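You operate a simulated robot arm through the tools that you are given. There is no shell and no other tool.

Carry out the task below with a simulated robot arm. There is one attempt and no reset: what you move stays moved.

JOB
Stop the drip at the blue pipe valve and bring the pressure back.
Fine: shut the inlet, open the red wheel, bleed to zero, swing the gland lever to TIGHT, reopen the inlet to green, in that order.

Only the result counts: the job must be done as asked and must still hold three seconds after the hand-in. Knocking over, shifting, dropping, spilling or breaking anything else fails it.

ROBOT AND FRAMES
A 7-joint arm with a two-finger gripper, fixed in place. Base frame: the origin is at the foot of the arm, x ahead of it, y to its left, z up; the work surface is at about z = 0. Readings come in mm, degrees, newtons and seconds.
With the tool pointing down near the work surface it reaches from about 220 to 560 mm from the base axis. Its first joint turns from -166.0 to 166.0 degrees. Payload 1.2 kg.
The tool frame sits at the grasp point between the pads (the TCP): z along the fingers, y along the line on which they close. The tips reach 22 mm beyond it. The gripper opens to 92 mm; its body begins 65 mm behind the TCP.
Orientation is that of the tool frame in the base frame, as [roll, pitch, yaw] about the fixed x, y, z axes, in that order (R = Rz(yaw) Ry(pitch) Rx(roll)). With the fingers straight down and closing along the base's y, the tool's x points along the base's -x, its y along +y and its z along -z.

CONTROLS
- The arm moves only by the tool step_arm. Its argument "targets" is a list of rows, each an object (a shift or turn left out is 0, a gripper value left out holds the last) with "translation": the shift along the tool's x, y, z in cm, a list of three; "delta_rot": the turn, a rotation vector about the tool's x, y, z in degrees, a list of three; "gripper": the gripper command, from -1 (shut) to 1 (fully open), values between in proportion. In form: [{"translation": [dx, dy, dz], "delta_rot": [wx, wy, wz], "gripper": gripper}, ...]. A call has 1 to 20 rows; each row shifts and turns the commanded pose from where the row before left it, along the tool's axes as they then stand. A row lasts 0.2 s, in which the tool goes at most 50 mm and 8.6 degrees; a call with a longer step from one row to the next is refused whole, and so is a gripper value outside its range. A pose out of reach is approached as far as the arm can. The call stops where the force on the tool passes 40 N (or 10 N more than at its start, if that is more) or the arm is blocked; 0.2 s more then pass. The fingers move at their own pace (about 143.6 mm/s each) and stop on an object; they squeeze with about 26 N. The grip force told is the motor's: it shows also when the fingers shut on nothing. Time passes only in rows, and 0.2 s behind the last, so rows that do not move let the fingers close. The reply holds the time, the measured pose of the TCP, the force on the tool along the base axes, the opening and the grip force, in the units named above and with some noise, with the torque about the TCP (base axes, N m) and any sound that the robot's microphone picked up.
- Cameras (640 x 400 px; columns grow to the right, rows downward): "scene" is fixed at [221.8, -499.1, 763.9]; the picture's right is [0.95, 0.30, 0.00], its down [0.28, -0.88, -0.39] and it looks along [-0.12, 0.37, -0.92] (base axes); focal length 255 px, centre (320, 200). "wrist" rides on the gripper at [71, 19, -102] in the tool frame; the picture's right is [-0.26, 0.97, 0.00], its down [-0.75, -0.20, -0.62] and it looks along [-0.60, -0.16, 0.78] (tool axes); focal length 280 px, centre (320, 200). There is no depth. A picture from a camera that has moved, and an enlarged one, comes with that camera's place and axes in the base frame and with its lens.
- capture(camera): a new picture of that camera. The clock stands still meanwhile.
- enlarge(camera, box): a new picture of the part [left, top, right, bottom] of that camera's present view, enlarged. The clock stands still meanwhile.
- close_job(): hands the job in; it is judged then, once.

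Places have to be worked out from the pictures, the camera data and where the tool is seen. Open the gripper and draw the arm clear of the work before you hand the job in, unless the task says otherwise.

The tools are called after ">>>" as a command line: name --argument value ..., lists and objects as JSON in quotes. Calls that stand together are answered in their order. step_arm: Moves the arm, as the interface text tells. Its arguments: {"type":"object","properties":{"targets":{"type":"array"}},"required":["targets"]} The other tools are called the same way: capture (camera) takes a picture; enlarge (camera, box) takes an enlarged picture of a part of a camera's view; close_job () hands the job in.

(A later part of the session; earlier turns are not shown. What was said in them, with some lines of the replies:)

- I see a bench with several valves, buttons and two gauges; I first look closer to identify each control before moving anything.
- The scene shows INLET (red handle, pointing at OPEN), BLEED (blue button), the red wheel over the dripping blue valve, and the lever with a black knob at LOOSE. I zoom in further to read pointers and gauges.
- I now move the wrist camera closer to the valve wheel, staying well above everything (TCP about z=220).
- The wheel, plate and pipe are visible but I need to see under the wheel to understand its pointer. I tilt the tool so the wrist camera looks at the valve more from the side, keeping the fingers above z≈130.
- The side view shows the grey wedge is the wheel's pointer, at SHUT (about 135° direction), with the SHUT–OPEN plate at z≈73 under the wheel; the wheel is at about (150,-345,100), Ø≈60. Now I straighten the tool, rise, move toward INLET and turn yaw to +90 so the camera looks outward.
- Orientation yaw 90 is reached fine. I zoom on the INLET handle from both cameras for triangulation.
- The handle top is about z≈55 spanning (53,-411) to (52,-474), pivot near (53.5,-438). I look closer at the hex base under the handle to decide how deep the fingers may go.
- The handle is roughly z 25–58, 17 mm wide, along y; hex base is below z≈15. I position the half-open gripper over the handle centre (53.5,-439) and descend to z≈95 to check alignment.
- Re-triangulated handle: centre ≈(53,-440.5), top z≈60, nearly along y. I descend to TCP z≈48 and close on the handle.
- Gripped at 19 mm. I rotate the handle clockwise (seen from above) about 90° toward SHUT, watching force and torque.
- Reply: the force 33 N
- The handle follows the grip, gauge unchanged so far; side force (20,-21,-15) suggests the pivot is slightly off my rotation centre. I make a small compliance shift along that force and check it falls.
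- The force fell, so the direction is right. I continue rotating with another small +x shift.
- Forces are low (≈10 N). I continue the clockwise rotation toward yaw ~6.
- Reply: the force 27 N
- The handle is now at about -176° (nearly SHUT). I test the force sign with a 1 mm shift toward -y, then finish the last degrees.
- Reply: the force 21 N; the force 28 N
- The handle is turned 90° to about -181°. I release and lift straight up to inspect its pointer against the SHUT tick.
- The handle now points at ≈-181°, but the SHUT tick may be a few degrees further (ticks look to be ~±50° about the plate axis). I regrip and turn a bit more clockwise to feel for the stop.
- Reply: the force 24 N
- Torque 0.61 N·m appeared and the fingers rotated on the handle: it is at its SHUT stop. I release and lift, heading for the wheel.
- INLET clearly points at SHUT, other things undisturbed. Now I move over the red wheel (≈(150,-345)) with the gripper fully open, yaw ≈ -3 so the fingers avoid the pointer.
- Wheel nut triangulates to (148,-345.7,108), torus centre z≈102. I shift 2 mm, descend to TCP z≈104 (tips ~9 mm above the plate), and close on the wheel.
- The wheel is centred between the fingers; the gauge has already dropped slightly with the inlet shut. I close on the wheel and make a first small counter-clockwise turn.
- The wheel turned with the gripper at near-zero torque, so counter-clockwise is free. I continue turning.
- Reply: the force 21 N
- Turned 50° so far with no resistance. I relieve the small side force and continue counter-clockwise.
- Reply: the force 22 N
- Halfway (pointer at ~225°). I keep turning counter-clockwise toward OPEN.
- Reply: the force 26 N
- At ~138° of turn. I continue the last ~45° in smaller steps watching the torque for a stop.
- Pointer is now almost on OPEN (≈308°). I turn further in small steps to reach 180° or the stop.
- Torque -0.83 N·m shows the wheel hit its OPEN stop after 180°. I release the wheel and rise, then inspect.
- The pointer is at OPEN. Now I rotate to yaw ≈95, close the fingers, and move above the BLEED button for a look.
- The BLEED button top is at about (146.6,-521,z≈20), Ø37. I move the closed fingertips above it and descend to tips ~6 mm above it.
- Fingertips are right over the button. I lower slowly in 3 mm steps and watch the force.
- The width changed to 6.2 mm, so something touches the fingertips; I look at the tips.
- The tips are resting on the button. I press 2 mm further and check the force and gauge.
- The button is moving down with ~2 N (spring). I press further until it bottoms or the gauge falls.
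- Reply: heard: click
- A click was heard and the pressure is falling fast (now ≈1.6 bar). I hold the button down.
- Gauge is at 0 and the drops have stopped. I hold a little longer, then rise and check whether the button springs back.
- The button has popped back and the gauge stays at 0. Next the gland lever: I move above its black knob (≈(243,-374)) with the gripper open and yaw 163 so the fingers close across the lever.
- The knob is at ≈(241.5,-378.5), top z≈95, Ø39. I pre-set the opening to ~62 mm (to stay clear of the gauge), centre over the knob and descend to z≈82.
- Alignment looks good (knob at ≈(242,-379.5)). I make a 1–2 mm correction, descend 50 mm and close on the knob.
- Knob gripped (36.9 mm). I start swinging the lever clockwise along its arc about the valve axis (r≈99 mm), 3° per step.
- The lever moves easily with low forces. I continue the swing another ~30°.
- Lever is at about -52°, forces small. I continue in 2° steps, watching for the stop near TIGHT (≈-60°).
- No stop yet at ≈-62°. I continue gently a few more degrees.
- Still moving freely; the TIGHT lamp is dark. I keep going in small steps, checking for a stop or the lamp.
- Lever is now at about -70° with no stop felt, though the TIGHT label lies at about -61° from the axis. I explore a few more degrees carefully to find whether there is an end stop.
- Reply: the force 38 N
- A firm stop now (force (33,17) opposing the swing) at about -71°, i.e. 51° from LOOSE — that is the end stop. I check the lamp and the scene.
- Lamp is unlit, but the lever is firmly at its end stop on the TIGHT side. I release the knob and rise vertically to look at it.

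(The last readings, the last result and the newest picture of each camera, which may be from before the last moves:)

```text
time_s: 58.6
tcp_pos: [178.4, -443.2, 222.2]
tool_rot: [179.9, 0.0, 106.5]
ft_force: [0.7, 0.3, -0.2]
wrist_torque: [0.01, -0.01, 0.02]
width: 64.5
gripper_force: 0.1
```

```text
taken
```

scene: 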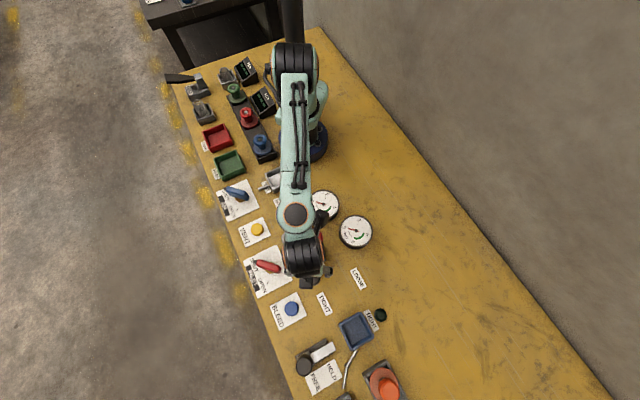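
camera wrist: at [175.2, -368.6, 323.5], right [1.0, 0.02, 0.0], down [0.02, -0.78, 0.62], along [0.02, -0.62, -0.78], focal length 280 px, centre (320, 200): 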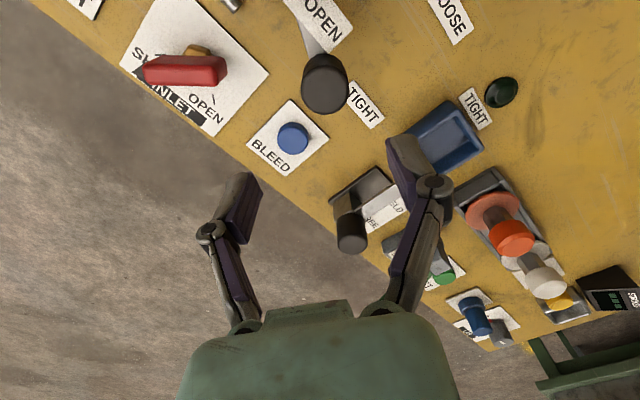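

Lever sits next to the TIGHT label. Now I turn to yaw 0 and move back over the INLET handle, then review the valve in the scene view.

>>> step_arm --targets '[{"delta_rot": [0, 0, 8.2]}, {"delta_rot": [0, 0, 8.2]}, {"delta_rot": [0, 0, 8.2]}, {"delta_rot": [0, 0, 8.2]}, {"delta_rot": [0, 0, 8.2]}, {"delta_rot": [0, 0, 8.2]}, {"delta_rot": [0, 0, 8.2]}, {"delta_rot": [0, 0, 8.2]}, {"delta_rot": [0, 0, 8.2]}, {"delta_rot": [0, 0, 8.2]}, {"delta_rot": [0, 0, 8.2]}, {"delta_rot": [0, 0, 8.2]}, {"delta_rot": [0, 0, 8.1]}, {"translation": [-4.12, 0.01, 0], "gripper": 0.2}, {"translation": [-4.12, 0.01, 0]}, {"translation": [-4.12, 0.01, 0]}, {}]'

>>> capture --camera "wrist"

>>> enlarge --camera "scene" --box '[270, 200, 400, 340]'

```text
time_s: 62.2
tcp_pos: [53.2, -442.8, 223.0]
tool_rot: [179.9, 0.0, 0.1]
ft_force: [-0.3, -0.3, 0.1]
wrist_torque: [-0.04, -0.02, -0.01]
width: 55.1
gripper_force: 0.2
```

```text
taken
camera wrist: at [123.5, -462.2, 325.0], right [-0.26, -0.97, 0.0], down [-0.75, 0.2, 0.62], along [-0.6, 0.16, -0.78], focal length 280 px, centre (320, 200)
```

wrist: 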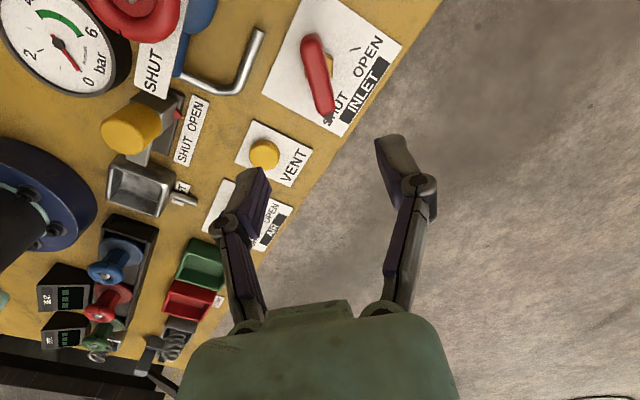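

```text
2.86 times, centred on (335, 270) of scene
camera zoom: at [221.8, -499.1, 763.9], right [0.95, 0.3, 0.0], down [0.28, -0.88, -0.39], along [-0.12, 0.37, -0.92], focal length 728 px, centre (277, 0)
```

zoom: 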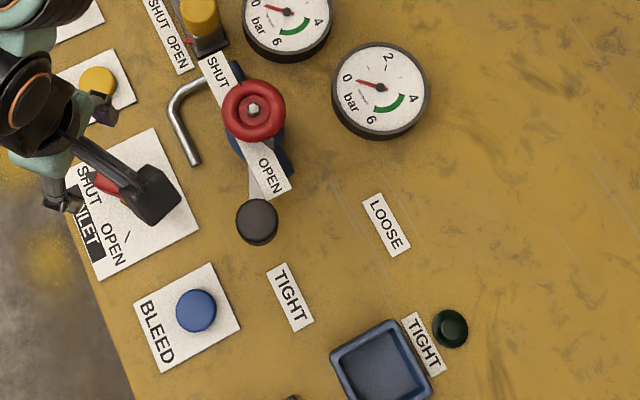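

The puddle has vanished and the lever rests at the end of its travel by TIGHT; gauge 0. Now I descend onto the INLET handle and grip it again.

>>> step_arm --targets '[{"translation": [0.05, 0, 4.4]}, {"translation": [0, 0, 4.4]}, {"translation": [0, 0, 4.4]}, {"translation": [0, 0, 4.2]}, {}, {"gripper": -1}, {}, {}]'

>>> capture --camera "wrist"

```text
time_s: 64.0
tcp_pos: [55.6, -441.5, 48.0]
tool_rot: [-179.9, -0.1, 0.0]
ft_force: [-0.9, 12.6, 7.5]
wrist_torque: [0.27, -0.16, -0.02]
width: 19.0
gripper_force: 28.6
```

```text
taken
camera wrist: at [125.2, -461.0, 150.0], right [-0.26, -0.97, 0.0], down [-0.75, 0.2, 0.63], along [-0.6, 0.16, -0.78], focal length 280 px, centre (320, 200)
```

wrist: 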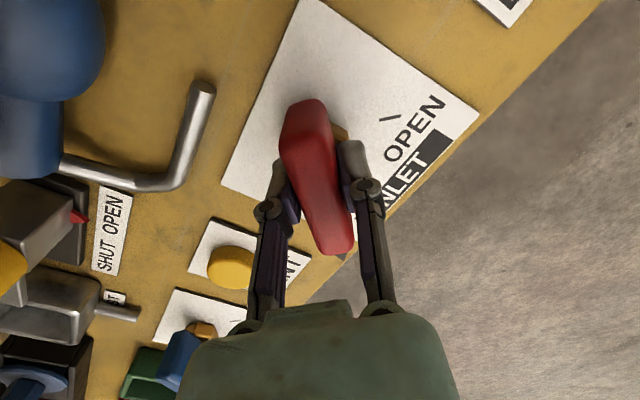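

Gripped (19 mm). I relieve the side force and turn counter-clockwise 30° to begin opening, then check the gauge.

>>> step_arm --targets '[{"translation": [0, -0.15, 0]}, {"delta_rot": [0, 0, -6]}, {"delta_rot": [0, 0, -6]}, {"delta_rot": [0, 0, -6]}, {"delta_rot": [0, 0, -6]}, {"delta_rot": [0, 0, -6]}, {}]'

>>> enlarge --camera "scene" --box '[280, 190, 380, 290]'

```text
time_s: 65.6
tcp_pos: [54.7, -442.0, 47.6]
tool_rot: [-179.8, -0.1, 30.3]
ft_force: [1.0, 19.7, 17.5]
wrist_torque: [0.42, 0.09, -0.01]
width: 18.9
gripper_force: 27.9
```

```text
4.00 times, centred on (330, 240) of scene
camera zoom: at [221.8, -499.1, 763.9], right [0.95, 0.3, 0.0], down [0.28, -0.88, -0.39], along [-0.12, 0.37, -0.92], focal length 1020 px, centre (280, 40)
```

zoom: 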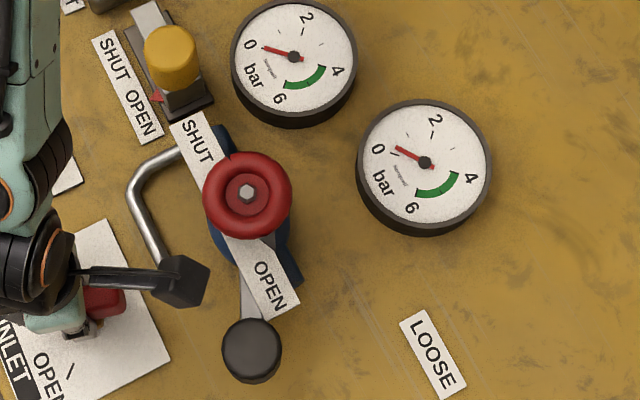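

Gauge just begins to lift from 0 and no drops are visible. I relieve side force and continue opening to ~55°.

>>> step_arm --targets '[{"translation": [0.1, -0.17, 0]}, {"delta_rot": [0, 0, -6]}, {"delta_rot": [0, 0, -6]}, {"delta_rot": [0, 0, -6]}, {"delta_rot": [0, 0, -6]}, {}, {}]'

>>> enlarge --camera "scene" --box '[280, 190, 380, 290]'

```text
time_s: 67.2
tcp_pos: [55.1, -439.8, 47.9]
tool_rot: [-179.9, 0.0, 54.1]
ft_force: [1.1, -1.1, -1.3]
wrist_torque: [-0.39, 0.24, -0.01]
width: 18.9
gripper_force: 27.6
```

```text
4.00 times, centred on (330, 240) of scene
camera zoom: at [221.8, -499.1, 763.9], right [0.95, 0.3, 0.0], down [0.28, -0.88, -0.39], along [-0.12, 0.37, -0.92], focal length 1020 px, centre (280, 40)
```

zoom: 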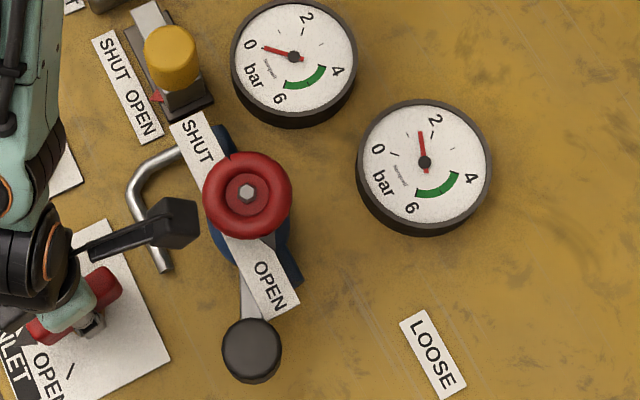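

Pressure is rising (~1.7 bar). I hold here for 2 s to see whether it settles.

>>> step_arm --targets '[{}, {}, {}, {}, {}, {}, {}, {}, {}, {}]'

>>> enlarge --camera "scene" --box '[280, 190, 380, 290]'

```text
time_s: 69.4
tcp_pos: [55.2, -441.1, 49.0]
tool_rot: [-179.9, 0.1, 54.0]
ft_force: [-2.5, -8.6, -5.5]
wrist_torque: [-0.23, 0.07, 0.02]
width: 19.2
gripper_force: 27.9
```

```text
4.00 times, centred on (330, 240) of scene
camera zoom: at [221.8, -499.1, 763.9], right [0.95, 0.3, 0.0], down [0.28, -0.88, -0.39], along [-0.12, 0.37, -0.92], focal length 1020 px, centre (280, 40)
```

zoom: 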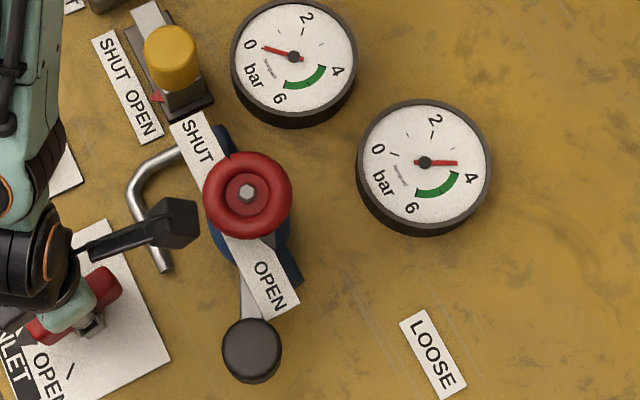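

Now ≈3.7 bar and still rising at this opening, no drops. I hold again to see where it settles.

>>> step_arm --targets '[{}, {}, {}, {}, {}, {}, {}, {}, {}, {}]'

>>> enlarge --camera "scene" --box '[280, 190, 380, 290]'

```text
time_s: 71.6
tcp_pos: [54.3, -439.6, 47.3]
tool_rot: [180.0, 0.0, 54.1]
ft_force: [-5.4, -11.6, -5.9]
wrist_torque: [-0.22, 0.09, 0.0]
width: 18.6
gripper_force: 27.9
```

```text
4.00 times, centred on (330, 240) of scene
camera zoom: at [221.8, -499.1, 763.9], right [0.95, 0.3, 0.0], down [0.28, -0.88, -0.39], along [-0.12, 0.37, -0.92], focal length 1020 px, centre (280, 40)
```

zoom: 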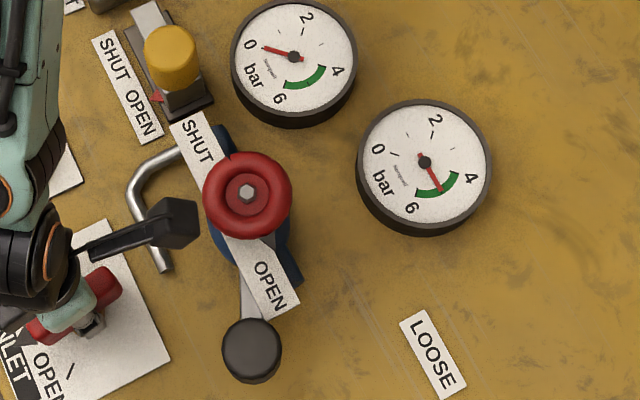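

The needle is mid-green (~5 bar). I check whether it holds there.

>>> step_arm --targets '[{}, {}, {}, {}, {}]'

>>> enlarge --camera "scene" --box '[330, 205, 380, 255]'

```text
time_s: 72.8
tcp_pos: [54.2, -440.3, 47.4]
tool_rot: [179.9, 0.0, 54.1]
ft_force: [-5.5, -12.1, -5.5]
wrist_torque: [-0.26, 0.11, -0.02]
width: 19.1
gripper_force: 28.6
```

```text
8.00 times, centred on (355, 230) of scene
camera zoom: at [221.8, -499.1, 763.9], right [0.95, 0.3, 0.0], down [0.28, -0.88, -0.39], along [-0.12, 0.37, -0.92], focal length 2039 px, centre (40, -40)
```

zoom: 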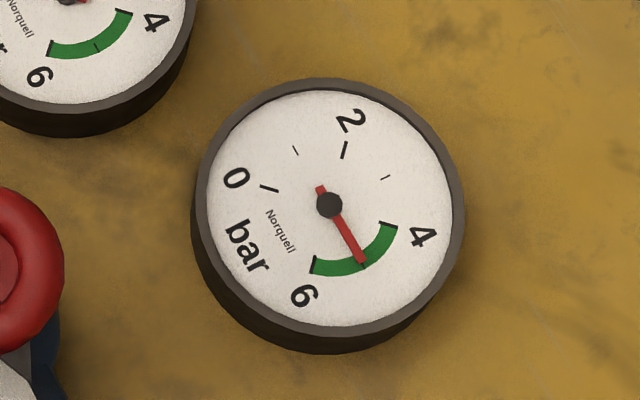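

>>> step_arm --targets '[{}, {}, {}, {}, {}, {}, {}, {}, {}, {}]'

>>> enlarge --camera "scene" --box '[330, 205, 380, 255]'

```text
time_s: 75.0
tcp_pos: [54.7, -440.0, 48.0]
tool_rot: [180.0, 0.0, 54.1]
ft_force: [-6.9, -11.7, -3.4]
wrist_torque: [-0.27, 0.19, -0.03]
width: 19.0
gripper_force: 28.1
```

```text
8.00 times, centred on (355, 230) of scene
camera zoom: at [221.8, -499.1, 763.9], right [0.95, 0.3, 0.0], down [0.28, -0.88, -0.39], along [-0.12, 0.37, -0.92], focal length 2039 px, centre (40, -40)
```

zoom: 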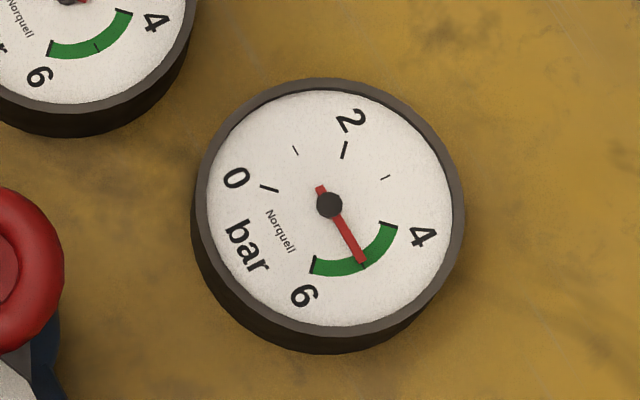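

Pressure has settled steady at 5 bar, mid-green, no drip. I finish turning the handle to its original OPEN position (another ~36°).

>>> step_arm --targets '[{"translation": [-0.1, 0.0, 0]}, {"delta_rot": [0, 0, -6]}, {"delta_rot": [0, 0, -6]}, {"delta_rot": [0, 0, -6]}, {"delta_rot": [0, 0, -6]}, {"delta_rot": [0, 0, -6]}, {}]'

>>> enlarge --camera "scene" --box '[230, 190, 390, 310]'

```text
time_s: 76.6
tcp_pos: [53.3, -439.9, 48.1]
tool_rot: [-179.9, -0.2, 84.1]
ft_force: [-11.3, 16.4, 14.1]
wrist_torque: [0.39, 0.24, -0.04]
width: 18.8
gripper_force: 27.7
```

```text
3.33 times, centred on (310, 250) of scene
camera zoom: at [221.8, -499.1, 763.9], right [0.95, 0.3, 0.0], down [0.28, -0.88, -0.39], along [-0.12, 0.37, -0.92], focal length 850 px, centre (353, 33)
```

zoom: 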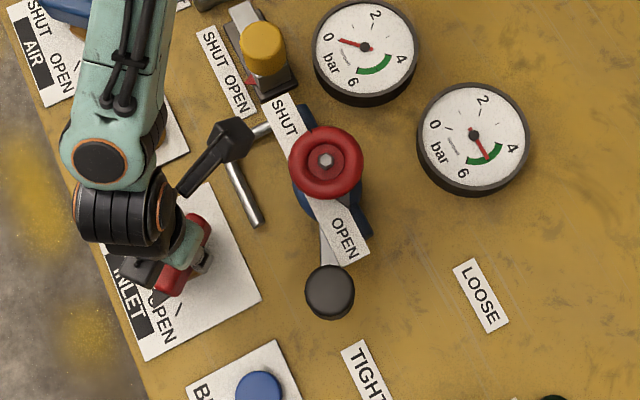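

>>> step_arm --targets '[{"translation": [0.1, -0.08, 0], "delta_rot": [0, 0, -3]}, {"delta_rot": [0, 0, -3]}, {}]'

```text
time_s: 77.4
tcp_pos: [53.1, -439.1, 47.1]
tool_rot: [-180.0, 0.0, 90.0]
ft_force: [-8.8, 0.1, -9.6]
wrist_torque: [-0.13, 0.14, -0.05]
width: 18.9
gripper_force: 27.5
```

The handle is back at its original OPEN angle with no stop torque. I release it and lift straight up, then check gauge, lever and drip.

>>> step_arm --targets '[{"gripper": 0.2}, {}, {"translation": [0, 0, -3]}, {"translation": [0, 0, -4.5]}, {"translation": [0, 0, -4.5]}, {"translation": [0, 0, -4.5]}, {}]'

>>> capture --camera "wrist"

>>> enlarge --camera "scene" --box '[230, 190, 390, 310]'

```text
time_s: 79.0
tcp_pos: [53.6, -439.3, 213.3]
tool_rot: [-180.0, 0.1, 90.1]
ft_force: [0.1, -0.7, 0.7]
wrist_torque: [-0.03, 0.01, -0.01]
width: 55.3
gripper_force: 0.1
```

```text
taken
camera wrist: at [71.4, -368.7, 315.5], right [0.97, -0.26, 0.0], down [-0.2, -0.75, 0.62], along [-0.16, -0.6, -0.78], focal length 280 px, centre (320, 200)
```

wrist: 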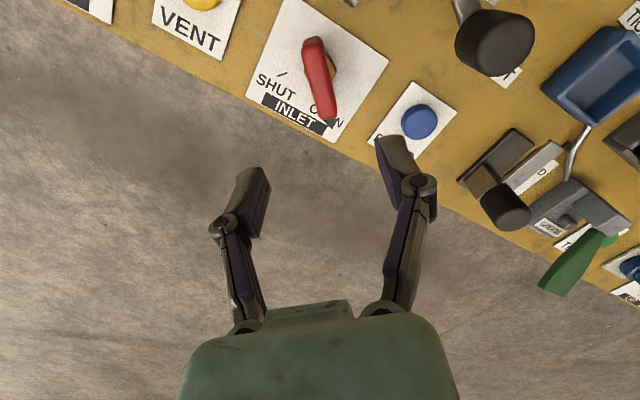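

```text
3.33 times, centred on (310, 250) of scene
camera zoom: at [221.8, -499.1, 763.9], right [0.95, 0.3, 0.0], down [0.28, -0.88, -0.39], along [-0.12, 0.37, -0.92], focal length 850 px, centre (353, 33)
```

zoom: 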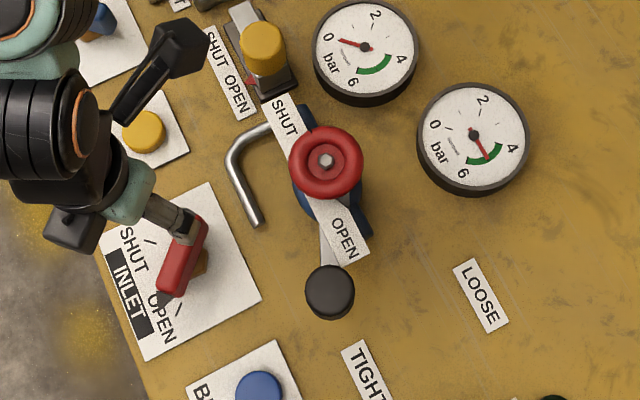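

Gauge is steady at 5 bar in the green with no drip. I raise and draw the arm clear with the gripper open, then do a final inspection.

>>> step_arm --targets '[{"translation": [0, 0, -4.0], "gripper": 1}, {"translation": [1.5, 0.5, -3.5]}, {"translation": [2.5, 0.8, -3.0]}, {"translation": [2.5, 0.8, -3.0]}, {"translation": [2.5, 0.8, -3.0]}, {"translation": [2.5, 0.8, -2.2]}, {}]'

>>> capture --camera "scene"

>>> enlarge --camera "scene" --box '[270, 200, 400, 340]'

>>> enlarge --camera "scene" --box '[240, 240, 330, 330]'

>>> capture --camera "wrist"

```text
time_s: 80.6
tcp_pos: [90.4, -324.4, 399.1]
tool_rot: [180.0, -0.1, 90.1]
ft_force: [-0.3, 0.4, 0.4]
wrist_torque: [0.0, 0.01, 0.02]
width: 92.0
gripper_force: 0.0
```

```text
taken
```

scene: 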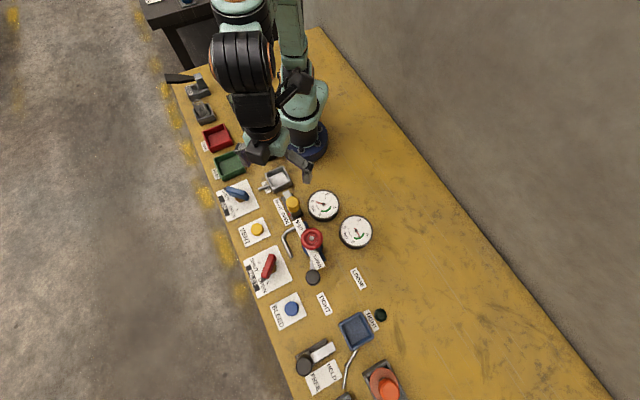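

```text
2.86 times, centred on (335, 270) of scene
camera zoom: at [221.8, -499.1, 763.9], right [0.95, 0.3, 0.0], down [0.28, -0.88, -0.39], along [-0.12, 0.37, -0.92], focal length 728 px, centre (277, 0)
```

zoom: 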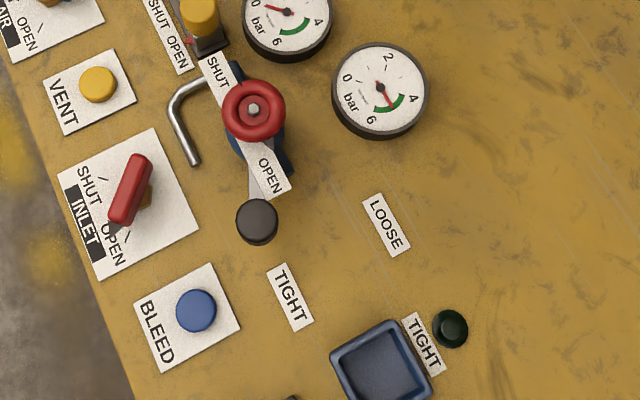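

```text
4.44 times, centred on (285, 285) of scene
camera zoom: at [221.8, -499.1, 763.9], right [0.95, 0.3, 0.0], down [0.28, -0.88, -0.39], along [-0.12, 0.37, -0.92], focal length 1133 px, centre (476, -178)
```

zoom: 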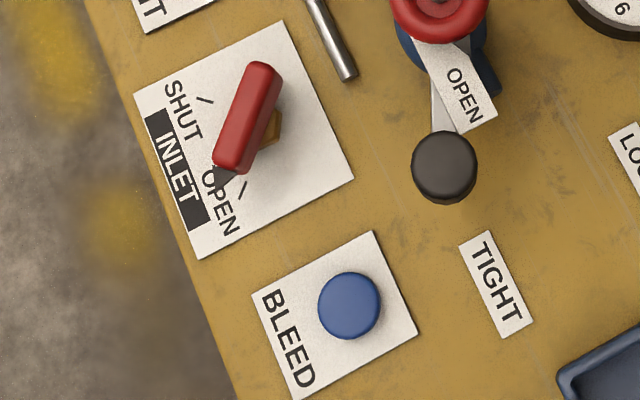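

```text
taken
camera wrist: at [108.9, -253.2, 501.8], right [0.97, -0.26, 0.0], down [-0.2, -0.75, 0.62], along [-0.16, -0.6, -0.78], focal length 280 px, centre (320, 200)
```

wrist: 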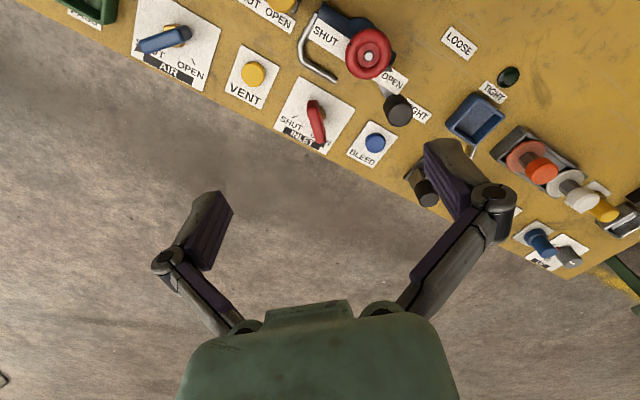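

Everything looks right: INLET at OPEN, wheel pointer at OPEN, lever at TIGHT, gauge in green, no drip. One doubt is the dark "TIGHT" lamp, so I look at it and the wheel pointer more closely, letting a few seconds pass too.

>>> step_arm --targets '[{}, {}, {}, {}, {}, {}, {}, {}, {}, {}]'

>>> enlarge --camera "scene" --box '[330, 290, 420, 400]'

>>> enlarge --camera "wrist" --box '[430, 20, 640, 160]'

>>> enlarge --camera "scene" --box '[280, 205, 380, 295]'

```text
time_s: 82.8
tcp_pos: [90.2, -324.3, 399.9]
tool_rot: [-180.0, 0.0, 90.1]
ft_force: [-0.7, 0.2, 0.2]
wrist_torque: [-0.01, -0.03, 0.02]
width: 91.9
gripper_force: 0.2
```

```text
3.64 times, centred on (375, 345) of scene
camera zoom: at [221.8, -499.1, 763.9], right [0.95, 0.3, 0.0], down [0.28, -0.88, -0.39], along [-0.12, 0.37, -0.92], focal length 927 px, centre (120, -327)
```

zoom: 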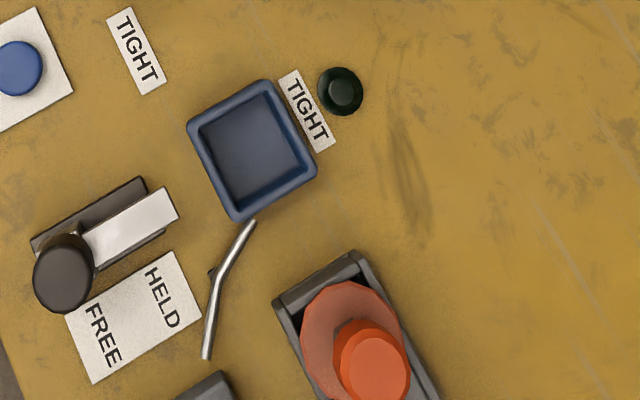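

```text
2.86 times, centred on (535, 90) of wrist
camera zoom: at [108.8, -253.5, 501.6], right [0.97, -0.26, 0.0], down [-0.2, -0.75, 0.62], along [-0.16, -0.6, -0.78], focal length 801 px, centre (-294, 514)
```

zoom: 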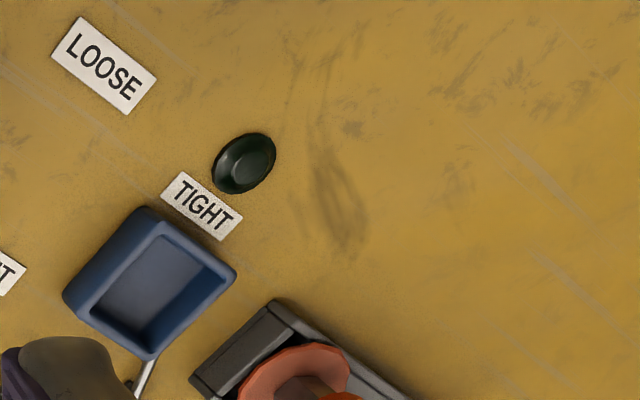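

```text
4.44 times, centred on (330, 250) of scene
camera zoom: at [221.8, -499.1, 763.9], right [0.95, 0.3, 0.0], down [0.28, -0.88, -0.39], along [-0.12, 0.37, -0.92], focal length 1133 px, centre (276, -22)
```

zoom: 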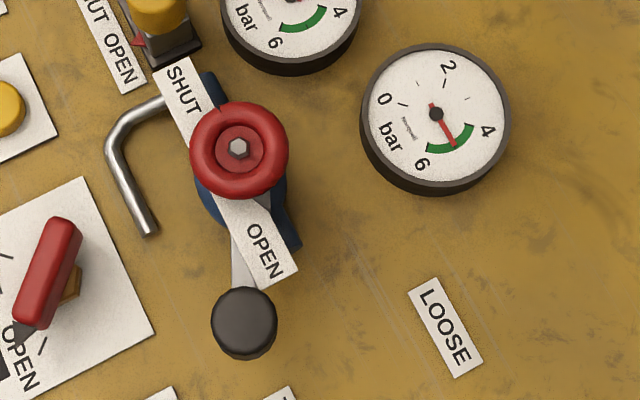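

The pressure holds at 5 bar in the green under full supply. There is no drip, so the gland is sealed, and that lamp belongs to the neighbouring tray and clamp station. The arm is clear with the gripper open, so I hand the job in.

>>> close_job

```text
The job is handed in.
```

The drip at the blue pipe valve has stopped and the pressure is back to a steady 5 bar, mid-green on the gauge. I did the steps in your order:

1. **Inlet shut:** the INLET handle was turned to its SHUT stop.
2. **Red wheel opened:** it was turned 180° counter-clockwise to its OPEN stop.
3. **Bled to zero:** I held the BLEED button until the gauge read 0, and it popped back up afterwards.
4. **Gland lever to TIGHT:** I swung the lever to its end stop on the TIGHT side. The knob ends up about 10° past the centre of the TIGHT label.
5. **Inlet reopened:** the handle is back where it started, at OPEN. The pressure held, with no drops or puddle visible.

The dark lamp labelled "TIGHT" beside the blue tray never lit. I took it to belong to the neighbouring station and left it alone.

I saw nothing else moved or disturbed. The gripper is open, and the arm was drawn up and clear before I handed the job in.
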